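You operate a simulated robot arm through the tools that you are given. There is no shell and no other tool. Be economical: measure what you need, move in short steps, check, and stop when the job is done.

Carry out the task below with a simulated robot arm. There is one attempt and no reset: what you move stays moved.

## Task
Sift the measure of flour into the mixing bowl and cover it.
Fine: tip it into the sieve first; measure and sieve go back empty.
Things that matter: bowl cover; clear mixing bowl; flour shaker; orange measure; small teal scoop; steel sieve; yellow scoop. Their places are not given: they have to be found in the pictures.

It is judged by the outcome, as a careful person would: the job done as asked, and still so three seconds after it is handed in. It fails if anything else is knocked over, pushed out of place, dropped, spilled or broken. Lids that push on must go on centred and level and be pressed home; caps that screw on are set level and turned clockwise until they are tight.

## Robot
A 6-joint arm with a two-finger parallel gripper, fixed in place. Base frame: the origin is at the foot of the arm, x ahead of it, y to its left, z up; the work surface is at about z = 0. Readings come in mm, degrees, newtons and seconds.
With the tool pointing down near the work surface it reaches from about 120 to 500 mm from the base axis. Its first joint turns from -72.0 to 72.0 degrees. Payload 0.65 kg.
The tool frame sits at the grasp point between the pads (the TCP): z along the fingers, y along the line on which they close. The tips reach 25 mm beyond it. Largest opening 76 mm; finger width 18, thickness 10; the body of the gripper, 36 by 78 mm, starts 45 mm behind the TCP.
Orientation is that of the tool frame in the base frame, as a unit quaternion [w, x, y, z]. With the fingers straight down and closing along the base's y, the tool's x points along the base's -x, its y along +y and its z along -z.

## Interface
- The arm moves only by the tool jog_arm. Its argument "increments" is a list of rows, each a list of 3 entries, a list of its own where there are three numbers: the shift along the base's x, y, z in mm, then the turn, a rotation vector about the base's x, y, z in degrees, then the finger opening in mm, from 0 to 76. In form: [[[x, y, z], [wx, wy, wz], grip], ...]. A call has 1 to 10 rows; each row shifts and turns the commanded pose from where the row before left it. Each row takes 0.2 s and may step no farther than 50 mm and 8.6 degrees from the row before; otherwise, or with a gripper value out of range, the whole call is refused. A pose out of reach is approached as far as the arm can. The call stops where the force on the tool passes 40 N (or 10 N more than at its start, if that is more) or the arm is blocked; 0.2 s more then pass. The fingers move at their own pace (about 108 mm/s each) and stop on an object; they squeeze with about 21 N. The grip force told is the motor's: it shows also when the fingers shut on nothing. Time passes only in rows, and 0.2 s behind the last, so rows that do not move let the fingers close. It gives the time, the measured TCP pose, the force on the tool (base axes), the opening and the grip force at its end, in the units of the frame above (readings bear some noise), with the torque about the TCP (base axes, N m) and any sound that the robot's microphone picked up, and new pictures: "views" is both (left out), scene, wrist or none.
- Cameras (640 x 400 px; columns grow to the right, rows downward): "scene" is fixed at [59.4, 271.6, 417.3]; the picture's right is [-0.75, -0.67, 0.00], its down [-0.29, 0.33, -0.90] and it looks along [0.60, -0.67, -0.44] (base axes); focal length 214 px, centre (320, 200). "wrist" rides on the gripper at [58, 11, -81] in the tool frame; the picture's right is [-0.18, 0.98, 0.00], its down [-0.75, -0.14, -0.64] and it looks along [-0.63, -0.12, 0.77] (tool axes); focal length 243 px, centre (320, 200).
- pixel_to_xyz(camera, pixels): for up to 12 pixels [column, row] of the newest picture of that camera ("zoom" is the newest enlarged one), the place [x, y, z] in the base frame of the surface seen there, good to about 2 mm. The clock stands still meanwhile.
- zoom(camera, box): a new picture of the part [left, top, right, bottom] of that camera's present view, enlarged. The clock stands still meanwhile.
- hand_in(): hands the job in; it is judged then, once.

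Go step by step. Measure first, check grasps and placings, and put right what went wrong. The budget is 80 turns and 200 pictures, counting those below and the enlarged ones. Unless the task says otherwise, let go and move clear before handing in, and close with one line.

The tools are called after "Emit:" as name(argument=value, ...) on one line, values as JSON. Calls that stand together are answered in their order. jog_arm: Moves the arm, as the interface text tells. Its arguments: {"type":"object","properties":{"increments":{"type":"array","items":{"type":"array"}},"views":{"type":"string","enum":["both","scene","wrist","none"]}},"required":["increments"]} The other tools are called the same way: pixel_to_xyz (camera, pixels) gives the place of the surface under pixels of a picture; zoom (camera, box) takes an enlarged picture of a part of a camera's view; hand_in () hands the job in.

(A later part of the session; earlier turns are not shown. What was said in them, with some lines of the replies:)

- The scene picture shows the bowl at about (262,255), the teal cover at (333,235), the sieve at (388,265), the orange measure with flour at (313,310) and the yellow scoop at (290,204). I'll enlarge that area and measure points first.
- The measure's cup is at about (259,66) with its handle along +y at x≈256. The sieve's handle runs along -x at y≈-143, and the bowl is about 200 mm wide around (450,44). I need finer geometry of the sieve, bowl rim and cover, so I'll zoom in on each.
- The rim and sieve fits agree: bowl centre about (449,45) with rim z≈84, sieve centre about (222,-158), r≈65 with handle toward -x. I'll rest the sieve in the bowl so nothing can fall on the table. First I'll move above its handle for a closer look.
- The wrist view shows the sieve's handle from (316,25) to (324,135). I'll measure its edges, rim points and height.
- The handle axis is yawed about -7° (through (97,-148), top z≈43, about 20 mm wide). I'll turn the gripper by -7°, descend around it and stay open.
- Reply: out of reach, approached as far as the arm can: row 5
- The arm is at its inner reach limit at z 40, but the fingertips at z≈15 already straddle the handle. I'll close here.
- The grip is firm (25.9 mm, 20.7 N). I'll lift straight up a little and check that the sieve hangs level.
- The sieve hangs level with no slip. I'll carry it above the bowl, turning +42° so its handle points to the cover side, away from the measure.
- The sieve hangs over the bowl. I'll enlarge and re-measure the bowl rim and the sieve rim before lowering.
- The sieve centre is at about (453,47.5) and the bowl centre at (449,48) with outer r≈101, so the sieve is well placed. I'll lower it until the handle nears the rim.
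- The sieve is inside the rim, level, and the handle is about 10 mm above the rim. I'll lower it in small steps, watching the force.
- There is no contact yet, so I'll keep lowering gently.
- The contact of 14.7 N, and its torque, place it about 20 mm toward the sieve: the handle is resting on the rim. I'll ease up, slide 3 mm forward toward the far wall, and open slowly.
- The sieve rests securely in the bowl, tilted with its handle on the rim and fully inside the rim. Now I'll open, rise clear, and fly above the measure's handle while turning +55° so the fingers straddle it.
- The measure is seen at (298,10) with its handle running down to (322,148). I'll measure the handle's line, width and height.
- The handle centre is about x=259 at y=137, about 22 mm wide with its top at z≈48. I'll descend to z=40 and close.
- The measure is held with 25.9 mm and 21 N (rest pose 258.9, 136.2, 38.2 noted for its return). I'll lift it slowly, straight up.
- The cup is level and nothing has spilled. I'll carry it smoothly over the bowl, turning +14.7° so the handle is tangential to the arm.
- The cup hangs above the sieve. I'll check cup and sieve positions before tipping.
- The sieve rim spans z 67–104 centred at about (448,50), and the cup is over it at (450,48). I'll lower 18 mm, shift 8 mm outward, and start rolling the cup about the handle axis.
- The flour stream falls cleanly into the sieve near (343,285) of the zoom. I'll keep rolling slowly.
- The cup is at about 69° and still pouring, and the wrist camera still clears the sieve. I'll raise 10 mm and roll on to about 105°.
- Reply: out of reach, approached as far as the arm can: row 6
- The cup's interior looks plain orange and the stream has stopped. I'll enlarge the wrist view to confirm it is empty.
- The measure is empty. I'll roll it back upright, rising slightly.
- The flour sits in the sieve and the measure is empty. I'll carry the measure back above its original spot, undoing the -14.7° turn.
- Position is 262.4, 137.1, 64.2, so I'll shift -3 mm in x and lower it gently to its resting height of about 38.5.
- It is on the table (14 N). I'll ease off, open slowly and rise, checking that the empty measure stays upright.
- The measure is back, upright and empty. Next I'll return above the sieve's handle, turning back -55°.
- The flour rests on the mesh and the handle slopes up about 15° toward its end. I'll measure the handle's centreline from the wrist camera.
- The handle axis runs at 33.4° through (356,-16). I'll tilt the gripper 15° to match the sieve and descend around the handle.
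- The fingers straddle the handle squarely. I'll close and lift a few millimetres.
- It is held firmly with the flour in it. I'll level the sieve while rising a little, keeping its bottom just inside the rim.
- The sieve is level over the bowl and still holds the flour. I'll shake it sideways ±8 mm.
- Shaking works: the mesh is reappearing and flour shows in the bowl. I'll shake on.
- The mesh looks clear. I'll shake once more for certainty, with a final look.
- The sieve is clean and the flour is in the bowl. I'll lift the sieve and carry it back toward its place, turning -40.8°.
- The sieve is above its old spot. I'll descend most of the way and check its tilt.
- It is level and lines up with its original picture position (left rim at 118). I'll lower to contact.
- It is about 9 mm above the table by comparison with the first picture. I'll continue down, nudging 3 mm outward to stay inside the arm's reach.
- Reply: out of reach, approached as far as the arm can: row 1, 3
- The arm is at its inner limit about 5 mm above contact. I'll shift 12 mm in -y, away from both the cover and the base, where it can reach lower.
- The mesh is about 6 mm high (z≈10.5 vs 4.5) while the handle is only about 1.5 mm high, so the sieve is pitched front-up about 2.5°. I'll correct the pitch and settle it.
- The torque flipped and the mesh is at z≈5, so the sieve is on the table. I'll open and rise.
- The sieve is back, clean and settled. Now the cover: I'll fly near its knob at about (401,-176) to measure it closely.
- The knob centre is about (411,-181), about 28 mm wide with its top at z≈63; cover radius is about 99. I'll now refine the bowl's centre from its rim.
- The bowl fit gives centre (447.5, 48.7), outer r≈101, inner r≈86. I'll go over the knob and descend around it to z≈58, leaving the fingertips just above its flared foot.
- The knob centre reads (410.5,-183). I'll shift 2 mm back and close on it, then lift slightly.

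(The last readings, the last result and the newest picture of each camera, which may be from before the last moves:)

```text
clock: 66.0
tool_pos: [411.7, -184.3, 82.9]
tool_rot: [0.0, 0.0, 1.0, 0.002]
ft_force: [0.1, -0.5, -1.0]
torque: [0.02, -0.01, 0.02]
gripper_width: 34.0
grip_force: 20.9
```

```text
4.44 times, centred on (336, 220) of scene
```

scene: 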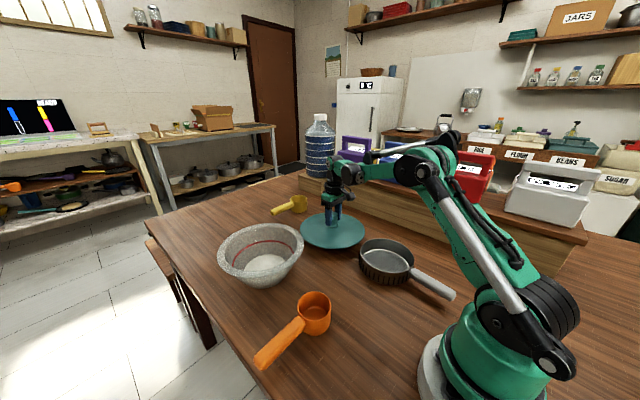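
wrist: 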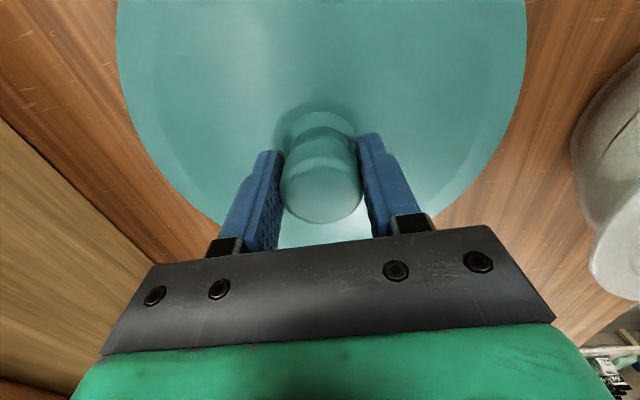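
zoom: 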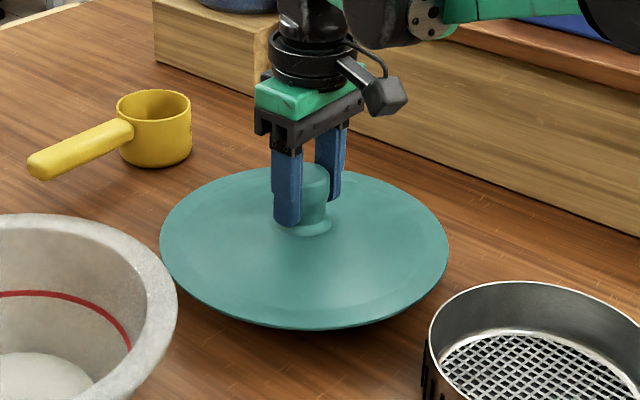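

The cover lifts level. I'll raise it and carry it over the bowl.

Emit:
jog_arm(increments=[[[0, 0, 35], [0, 0, 0], 10], [[0, 0, 45], [0, 0, 0], 10], [[3, 20, 20], [0, 0, 0], 10], [[6, 38, 0], [0, 0, 0], 10], [[6, 42, 0], [0, 0, 0], 10], [[6, 42, 0], [0, 0, 0], 10], [[6, 42, 0], [0, 0, 0], 10], [[6, 32, 0], [0, 0, 0], 10], [[3, 17, 0], [0, 0, 0], 10], [[0, 0, 0], [0, 0, 0], 10]])

Emit:
zoom(camera="scene", box=[180, 155, 340, 295])

```text
clock: 68.2
tool_pos: [446.2, 50.8, 181.4]
tool_rot: [0.0, 0.0, 1.0, 0.002]
ft_force: [0.0, 0.4, -1.1]
torque: [0.0, 0.01, 0.0]
gripper_width: 33.9
grip_force: 21.4
```

scene: 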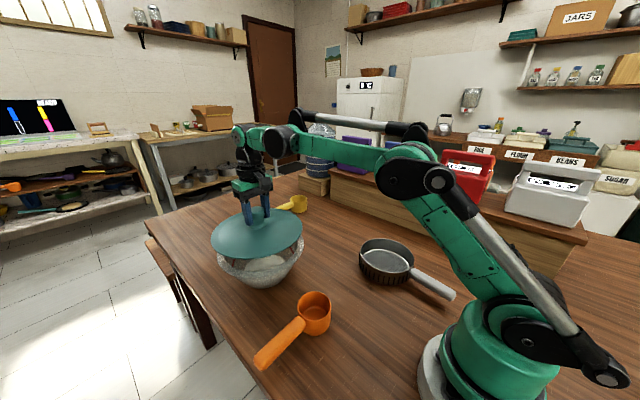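
wrist: 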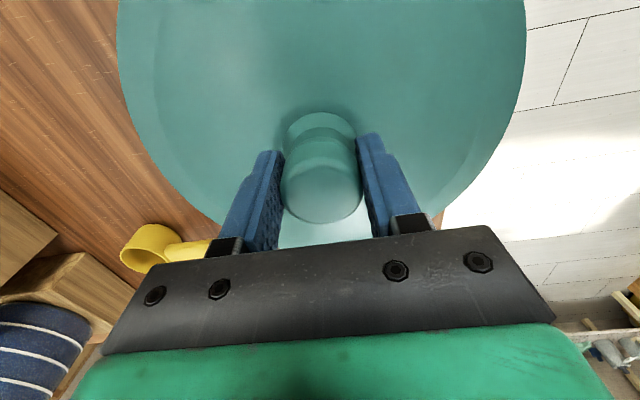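

```text
2.86 times, centred on (260, 225) of scene
```

zoom: 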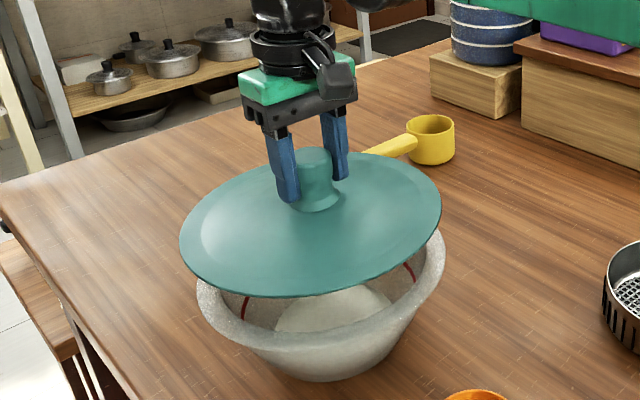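

The cover is over the bowl. I'll measure its edge in order to centre it against (447.5, 48.7).

Emit:
zoom(camera="scene", box=[205, 200, 309, 278])

Emit:
pixel_to_xyz(camera="scene", pixels=[[213, 240], [217, 228], [230, 219], [302, 230], [302, 222], [296, 215], [292, 245], [280, 252], [260, 257], [240, 257], [225, 253], [250, 211]])

```text
5.13 times, centred on (257, 239) of scene
```

zoom: 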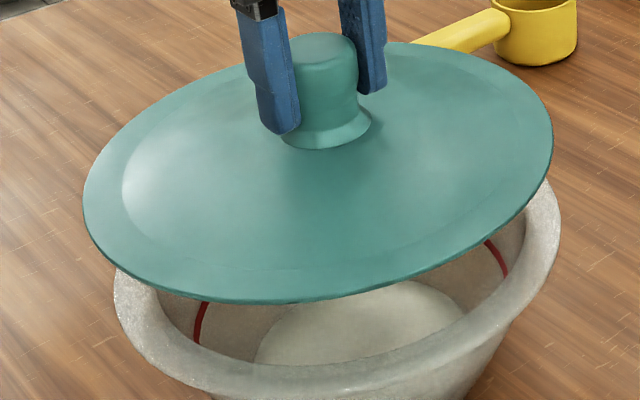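

```text
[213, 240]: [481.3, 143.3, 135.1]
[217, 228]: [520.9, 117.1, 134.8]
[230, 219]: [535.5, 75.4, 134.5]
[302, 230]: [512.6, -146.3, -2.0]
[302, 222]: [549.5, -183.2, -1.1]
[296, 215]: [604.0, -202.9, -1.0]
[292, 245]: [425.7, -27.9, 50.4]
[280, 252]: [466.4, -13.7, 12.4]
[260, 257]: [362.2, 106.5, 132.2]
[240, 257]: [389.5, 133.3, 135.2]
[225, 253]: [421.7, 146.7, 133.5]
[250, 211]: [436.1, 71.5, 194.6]
```

Emit:
pixel_to_xyz(camera="zoom", pixels=[[548, 130], [546, 165], [530, 195], [505, 218], [520, 85], [450, 52], [86, 205], [100, 160], [160, 285], [280, 298], [380, 285], [140, 115]])

```text
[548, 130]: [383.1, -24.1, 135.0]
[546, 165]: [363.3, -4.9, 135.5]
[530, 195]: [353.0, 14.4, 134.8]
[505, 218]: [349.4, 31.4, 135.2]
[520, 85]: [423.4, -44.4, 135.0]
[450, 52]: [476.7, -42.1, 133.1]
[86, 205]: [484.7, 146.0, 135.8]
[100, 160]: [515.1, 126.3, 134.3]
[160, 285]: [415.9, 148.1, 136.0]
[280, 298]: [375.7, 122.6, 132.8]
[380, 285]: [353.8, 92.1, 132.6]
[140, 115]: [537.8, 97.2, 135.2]
```

The cover centre fits at (447.5, 51.5), so I'll shift -2.3 mm in y and lower to just above the rim.

Emit:
jog_arm(increments=[[[0, -2.3, -10], [0, 0, 0], 10], [[0, 0, -12], [0, 0, 0], 10], [[0, 0, -8], [0, 0, 0], 10], [[0, 0, 0], [0, 0, 0], 10]])

Emit:
zoom(camera="scene", box=[205, 210, 309, 288])

```text
clock: 69.2
tool_pos: [447.4, 47.3, 153.2]
tool_rot: [-0.001, 0.001, 1.0, 0.002]
ft_force: [-0.8, -0.5, -0.8]
torque: [0.02, 0.01, 0.0]
gripper_width: 34.0
grip_force: 20.9
```

scene: 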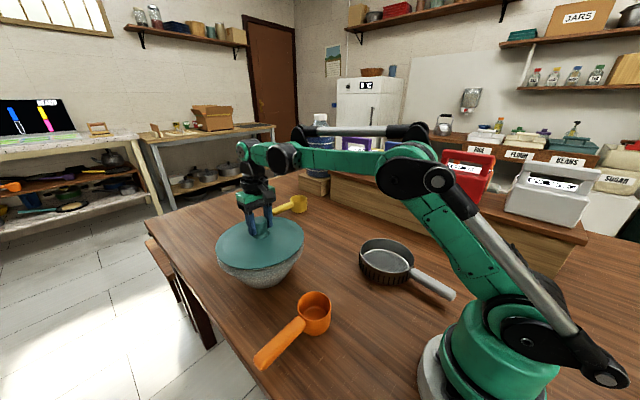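
wrist: 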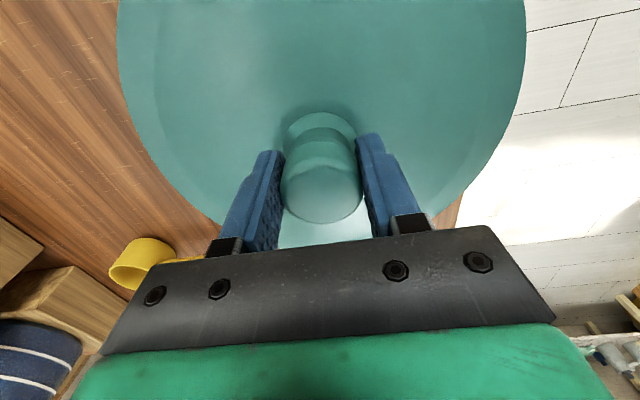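

```text
5.13 times, centred on (257, 249) of scene
```

zoom: 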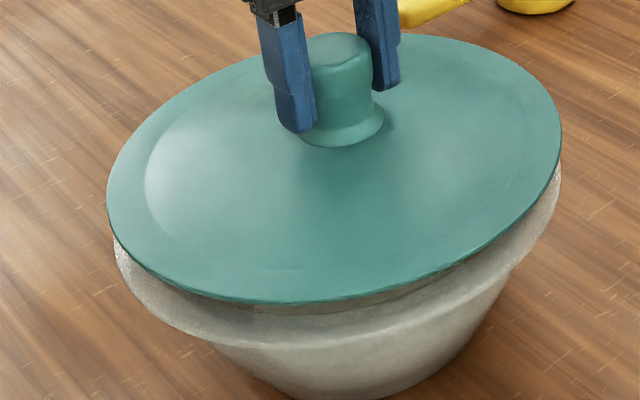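

Emit:
pixel_to_xyz(camera="zoom", pixels=[[558, 130], [548, 180], [515, 220], [530, 82], [450, 44], [112, 205], [130, 150], [170, 112], [150, 270], [200, 293], [300, 301], [420, 278]])

Emit:
pixel_to_xyz(camera="wrist", pixels=[[120, 40], [523, 40], [150, 140], [490, 140], [200, 200], [460, 180]])

```text
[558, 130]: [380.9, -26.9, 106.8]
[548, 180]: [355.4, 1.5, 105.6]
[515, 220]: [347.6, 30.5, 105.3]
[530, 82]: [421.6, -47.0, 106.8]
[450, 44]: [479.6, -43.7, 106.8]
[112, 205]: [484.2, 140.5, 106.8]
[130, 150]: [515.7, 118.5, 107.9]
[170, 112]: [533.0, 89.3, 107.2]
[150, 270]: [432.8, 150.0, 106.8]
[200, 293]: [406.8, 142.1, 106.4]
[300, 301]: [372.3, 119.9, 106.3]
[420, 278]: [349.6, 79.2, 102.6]
```

```text
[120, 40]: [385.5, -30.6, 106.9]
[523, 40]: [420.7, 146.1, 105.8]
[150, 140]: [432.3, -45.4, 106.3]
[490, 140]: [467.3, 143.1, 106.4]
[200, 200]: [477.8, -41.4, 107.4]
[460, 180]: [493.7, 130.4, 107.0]
```

The cover fits at about (446,49.7) and level (edge z 106–107 all round). I'll nudge +1 mm in x and lower slowly to first contact.

Emit:
jog_arm(increments=[[[1, -0.4, -4], [0, 0, 0], 10], [[0, 0, -3], [0, 0, 0], 10], [[0, 0, -2], [0, 0, 0], 10], [[0, 0, -2], [0, 0, 0], 10], [[0, 0, 0], [0, 0, 0], 10]], views="none")

Emit:
zoom(camera="scene", box=[205, 210, 309, 288])

```text
clock: 70.4
tool_pos: [447.4, 47.3, 142.5]
tool_rot: [0.0, 0.0, 1.0, 0.001]
ft_force: [-0.9, -0.8, -0.7]
torque: [0.02, 0.01, 0.0]
gripper_width: 33.8
grip_force: 21.3
```

```text
5.13 times, centred on (257, 249) of scene
```

zoom: 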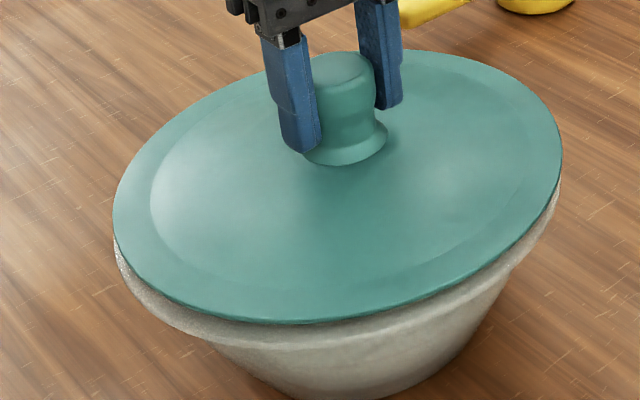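

Emit:
jog_arm(increments=[[[0, 0, -1.5], [0, 0, 0], 10], [[0, 0, -1.5], [0, 0, 0], 10], [[0, 0, 0], [0, 0, 0], 10]], views="none")

Emit:
zoom(camera="scene", box=[205, 210, 309, 288])

```text
clock: 71.2
tool_pos: [447.7, 47.7, 140.8]
tool_rot: [0.0, -0.001, 1.0, 0.002]
ft_force: [0.1, 0.4, -1.0]
torque: [0.0, 0.0, 0.02]
gripper_width: 33.9
grip_force: 21.5
```

```text
5.13 times, centred on (257, 249) of scene
```

zoom: 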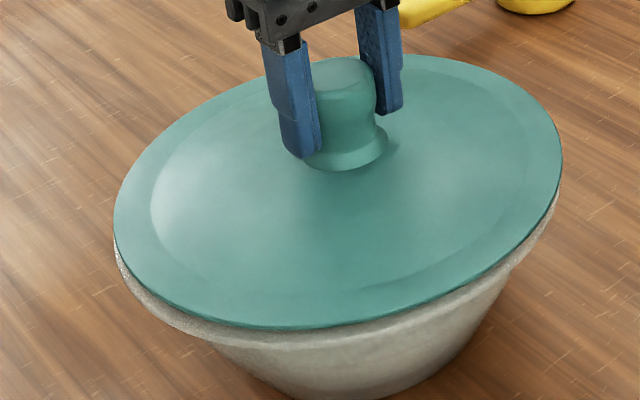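

Emit:
jog_arm(increments=[[[0, 0, -1.5], [0, 0, 0], 10], [[0, 0, -1.5], [0, 0, 0], 10], [[0, 0, 0], [0, 0, 0], 10]], views="none")

Emit:
zoom(camera="scene", box=[205, 210, 309, 288])

```text
clock: 72.0
tool_pos: [447.4, 47.2, 136.9]
tool_rot: [0.001, 0.0, 1.0, 0.001]
ft_force: [-0.2, -0.1, -0.8]
torque: [-0.03, -0.02, -0.03]
gripper_width: 34.0
grip_force: 21.1
```

```text
5.13 times, centred on (257, 249) of scene
```

zoom: 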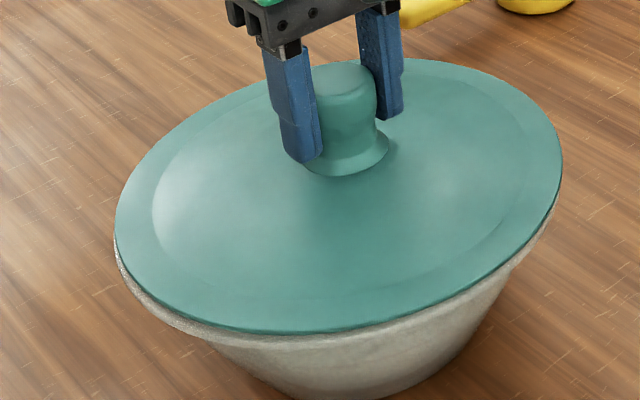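

The cover is nearly on the rim and well centred. I'll press on in small steps.

Emit:
jog_arm(increments=[[[0, 0, -1], [0, 0, 0], 10], [[0, 0, -1], [0, 0, 0], 10], [[0, 0, 0], [0, 0, 0], 10]], views="none")

Emit:
jog_arm(increments=[[[0, 0, -1], [0, 0, 0], 10], [[0, 0, 0], [0, 0, 0], 10]], views="none")

```text
clock: 72.8
tool_pos: [447.9, 46.2, 135.6]
tool_rot: [0.0, 0.001, 1.0, 0.001]
ft_force: [0.4, -0.9, 0.8]
torque: [-0.19, -0.07, 0.02]
gripper_width: 34.1
grip_force: 21.1
```

```text
clock: 73.4
tool_pos: [447.3, 46.2, 135.1]
tool_rot: [0.0, 0.001, 1.0, 0.003]
ft_force: [0.2, 4.1, 20.1]
torque: [-0.27, -0.09, 0.07]
gripper_width: 34.1
grip_force: 20.8
```

Contact is at 20 N with a +4 N side force and torque showing contact biased to -y. I'll ease up, shift +1.2 mm in y, and press again.

Emit:
jog_arm(increments=[[[0, 0, 2.5], [0, 0, 0], 10], [[0, 1.2, 0], [0, 0, 0], 10], [[0, 0, -1.5], [0, 0, 0], 10], [[0, 0, -1], [0, 0, 0], 10], [[0, 0, 0], [0, 0, 0], 10]], views="none")

Emit:
zoom(camera="scene", box=[205, 210, 309, 288])

```text
clock: 74.6
tool_pos: [448.2, 47.8, 134.9]
tool_rot: [-0.001, 0.001, 1.0, 0.002]
ft_force: [-5.4, 5.2, 18.4]
torque: [-0.26, 0.01, 0.07]
gripper_width: 34.1
grip_force: 20.1
```

```text
5.13 times, centred on (257, 249) of scene
```

zoom: 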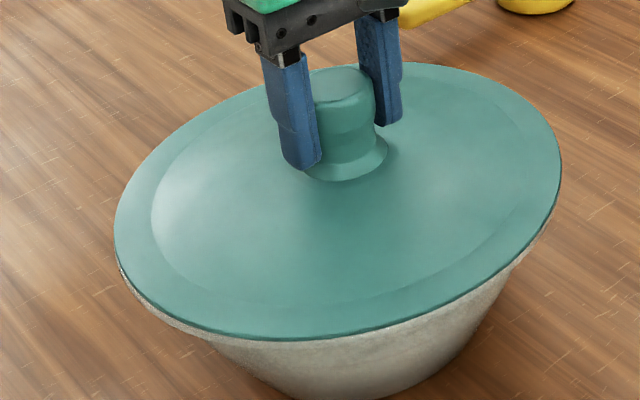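

The cover sits almost flush. I'll ease off and release so that it self-centres, then inspect before pressing from above.

Emit:
jog_arm(increments=[[[0, 0, 1], [0, 0, 0], 10], [[0, 0, 0], [0, 0, 0], 38], [[0, 0, 0], [0, 0, 0], 50], [[0, 0, 0], [0, 0, 0], 60], [[0, 0, 30], [0, 0, 0], 60], [[0, 0, 25], [0, 0, 0], 40], [[0, 0, 0], [0, 0, 0], 10], [[0, 0, 0], [0, 0, 0], 0]])

Emit:
zoom(camera="scene", box=[205, 210, 309, 288])

Emit:
pixel_to_xyz(camera="zoom", pixels=[[555, 165], [515, 90], [440, 70], [120, 225], [150, 160], [180, 130], [160, 295], [300, 332], [430, 305], [500, 255], [340, 80], [340, 200]])

```text
clock: 76.4
tool_pos: [446.8, 48.3, 188.6]
tool_rot: [0.0, 0.0, 1.0, 0.001]
ft_force: [-1.0, -0.8, -0.6]
torque: [0.0, -0.02, 0.01]
gripper_width: 0.0
grip_force: 20.7
```

scene: 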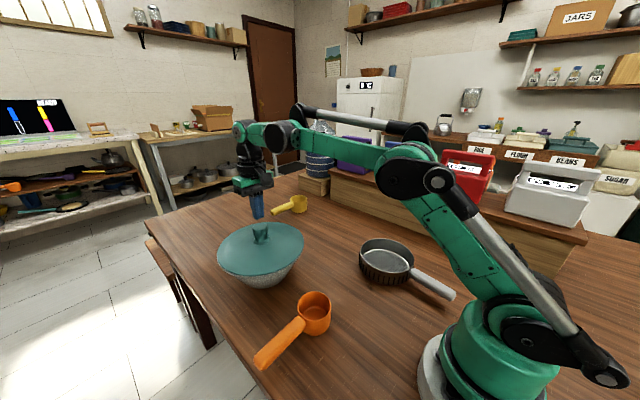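
wrist: 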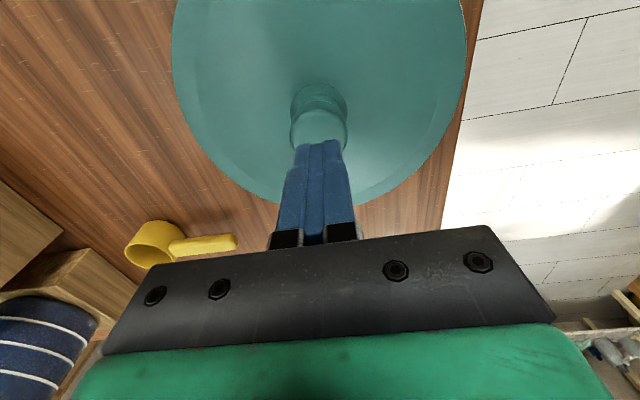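

```text
5.13 times, centred on (257, 249) of scene
```

zoom: 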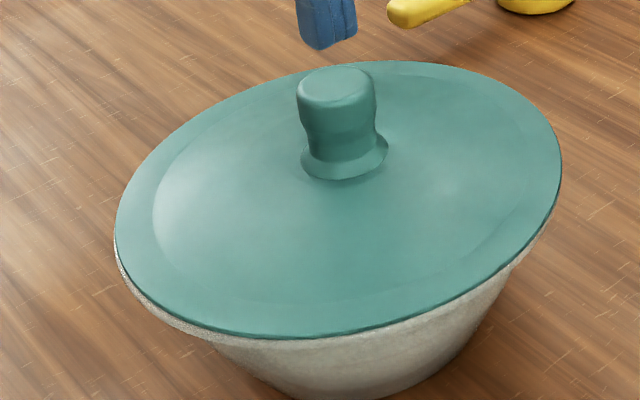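

```text
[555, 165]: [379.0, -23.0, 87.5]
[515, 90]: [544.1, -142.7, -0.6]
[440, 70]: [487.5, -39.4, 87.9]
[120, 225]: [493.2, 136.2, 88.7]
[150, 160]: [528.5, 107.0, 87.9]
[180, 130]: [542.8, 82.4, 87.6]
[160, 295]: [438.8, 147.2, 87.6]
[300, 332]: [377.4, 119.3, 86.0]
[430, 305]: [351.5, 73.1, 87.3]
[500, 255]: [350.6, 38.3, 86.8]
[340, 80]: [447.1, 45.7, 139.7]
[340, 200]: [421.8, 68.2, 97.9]
```

The cover is level (edge z 87–88.7 all round) and centred at about (448,49). I'll press down on the knob top with closed fingers.

Emit:
jog_arm(increments=[[[0.5, 0, -12], [0, 0, 0], 0], [[0, 0, -6], [0, 0, 0], 0], [[0, 0, -2], [0, 0, 0], 0], [[0, 0, -2], [0, 0, 0], 0], [[0, 0, -1], [0, 0, 0], 0], [[0, 0, -1], [0, 0, 0], 0], [[0, 0, -1], [0, 0, 0], 0], [[0, 0, 0], [0, 0, 0], 0]], views="none")

```text
clock: 78.2
tool_pos: [447.5, 47.8, 165.3]
tool_rot: [0.0, 0.001, 1.0, 0.001]
ft_force: [0.2, 0.0, -0.5]
torque: [0.01, 0.01, 0.02]
gripper_width: 0.0
grip_force: 20.9
```

Emit:
jog_arm(increments=[[[0, 0, -1], [0, 0, 0], 0], [[0, 0, -0.7], [0, 0, 0], 0], [[0, 0, -0.7], [0, 0, 0], 0], [[0, 0, -0.7], [0, 0, 0], 0], [[0, 0, -0.7], [0, 0, 0], 0], [[0, 0, -0.7], [0, 0, 0], 0], [[0, 0, -0.7], [0, 0, 0], 0], [[0, 0, 0], [0, 0, 0], 0]], views="none")

Emit:
zoom(camera="scene", box=[205, 210, 309, 288])

```text
clock: 78.8
tool_pos: [448.3, 46.5, 165.6]
tool_rot: [0.002, 0.001, 1.0, 0.002]
ft_force: [2.0, 0.2, 14.4]
torque: [0.0, -0.02, -0.02]
gripper_width: 0.0
grip_force: 20.9
stopped in row 2: the force on the tool passed its limit at 46 N (the readings are from after the stop); the commanded pose is now the measured one
```

```text
5.13 times, centred on (257, 249) of scene
```

zoom: 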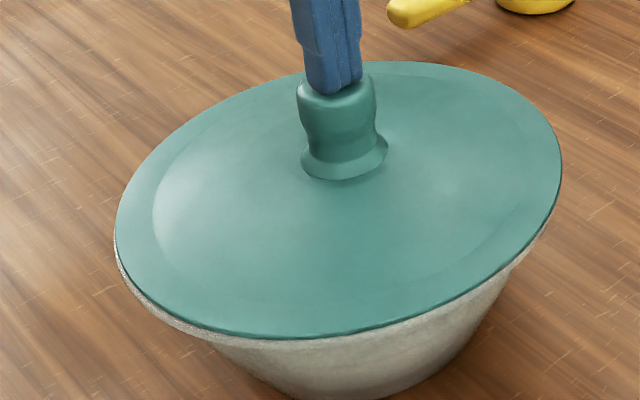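

The push passed 46 N and the cover did not move further. I'll inspect the seam closely on both sides for any gap.

Emit:
zoom(camera="scene", box=[222, 250, 270, 286])

Emit:
zoom(camera="scene", box=[268, 235, 316, 271])

```text
11.11 times, centred on (246, 268) of scene
```

zoom: 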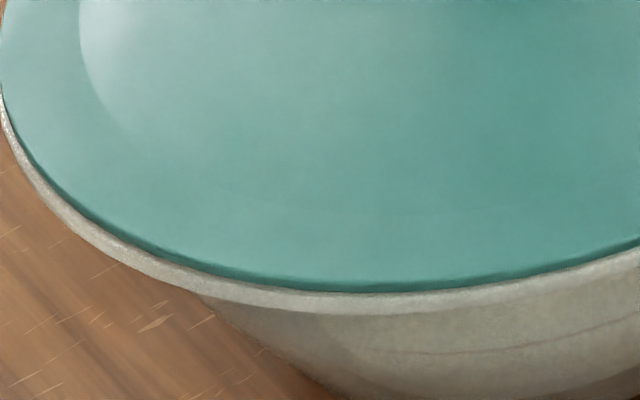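

```text
11.11 times, centred on (292, 253) of scene
```

zoom: 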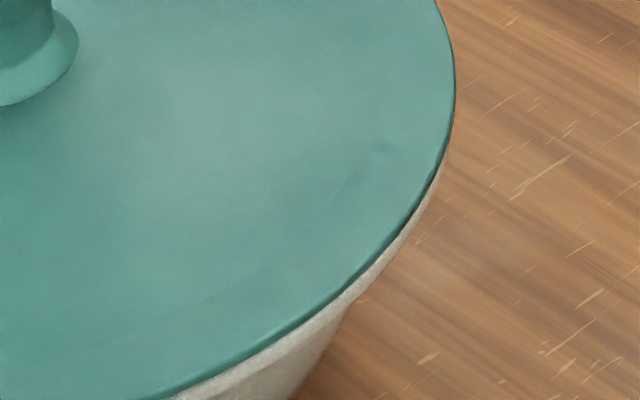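

The seam is flush all round. I'll rise clear and take a last look at everything.

Emit:
jog_arm(increments=[[[0, 0, 15], [0, 0, 0], 0], [[0, 0, 45], [0, 0, 0], 0], [[-20, -20, 35], [0, 0, 0], 20], [[-40, -20, 20], [0, 0, 0], 40], [[-45, -20, 0], [0, 0, 0], 40], [[0, 0, 0], [0, 0, 0], 40]])

Emit:
zoom(camera="scene", box=[200, 180, 480, 380])

Emit:
pixel_to_xyz(camera="scene", pixels=[[311, 243], [302, 243], [230, 240], [260, 274], [224, 250], [295, 250], [290, 225], [238, 236]])

```text
clock: 80.2
tool_pos: [344.5, -13.2, 280.6]
tool_rot: [0.001, 0.0, 1.0, 0.001]
ft_force: [0.5, -0.3, 0.2]
torque: [0.01, -0.01, 0.01]
gripper_width: 40.2
grip_force: 0.1
```

scene: 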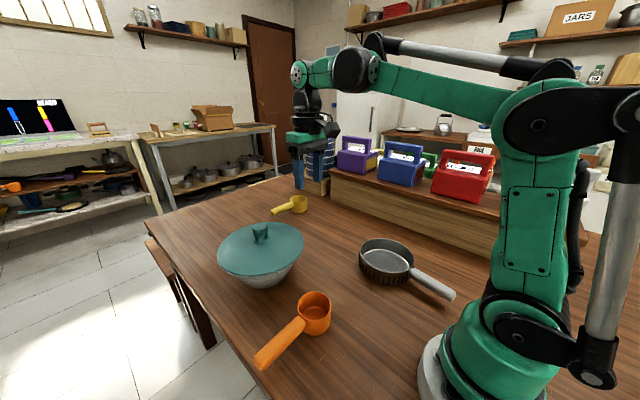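
wrist: 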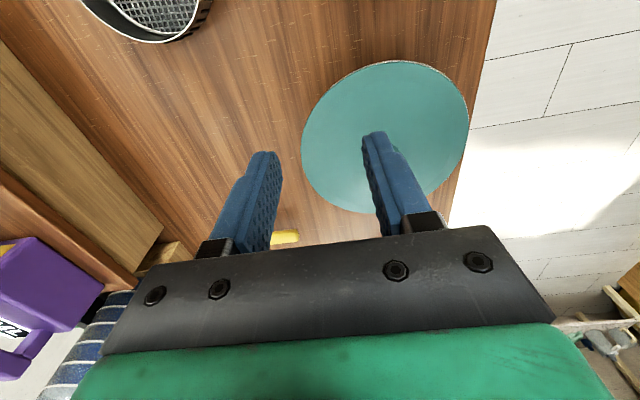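

```text
2.00 times, centred on (340, 280) of scene
```

zoom: 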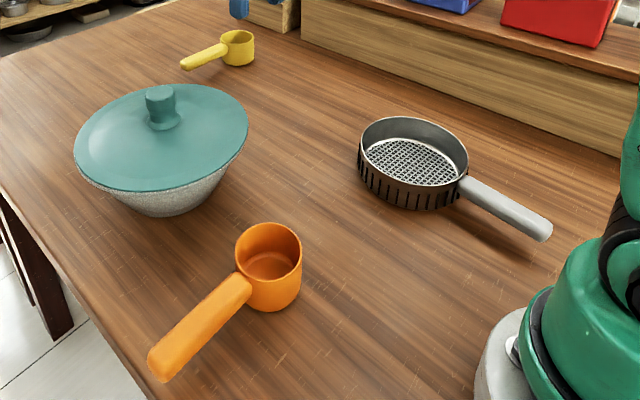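

```text
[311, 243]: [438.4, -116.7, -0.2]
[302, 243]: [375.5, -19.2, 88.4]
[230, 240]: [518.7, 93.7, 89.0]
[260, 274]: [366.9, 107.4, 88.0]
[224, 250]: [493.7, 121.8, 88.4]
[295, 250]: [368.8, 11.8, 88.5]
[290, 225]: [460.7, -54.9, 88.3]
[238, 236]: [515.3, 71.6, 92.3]
```

The edge reads z 88.0–89.0 all round, so it is level. I'll check the centring once in the wrist view at (385,135).

Emit:
zoom(camera="wrist", box=[290, 50, 482, 220])

Emit:
pixel_to_xyz(camera="wrist", pixels=[[304, 150], [310, 110], [340, 75], [395, 64], [440, 77], [464, 105], [466, 135], [440, 180], [340, 208], [312, 185]])

```text
2.35 times, centred on (386, 135) of wrist
```

zoom: 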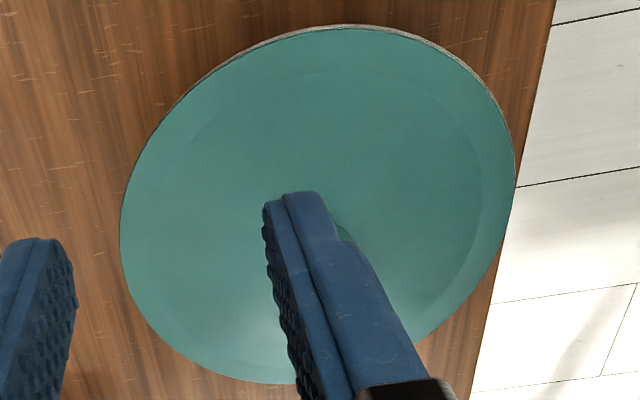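

```text
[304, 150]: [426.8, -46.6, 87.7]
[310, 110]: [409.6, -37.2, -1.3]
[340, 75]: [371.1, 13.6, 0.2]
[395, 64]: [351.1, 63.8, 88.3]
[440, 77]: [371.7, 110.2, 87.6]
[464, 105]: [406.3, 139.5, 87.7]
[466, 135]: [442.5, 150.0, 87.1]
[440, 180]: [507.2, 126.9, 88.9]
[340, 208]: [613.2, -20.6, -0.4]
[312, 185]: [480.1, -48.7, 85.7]
```

The cover is centred (edge points all about 99–100 mm from (448,50)) and level. The measure and sieve are back empty, and nothing else has moved, so I'll hand in.

Emit:
hand_in()

```text
The job is handed in.
```

The flour has been sifted through the sieve into the mixing bowl. The cover is on level, centred and pressed down with over 40 N. The measure and sieve are back empty; the sieve sits about 10 mm from its original spot because the arm couldn't reach low enough there.
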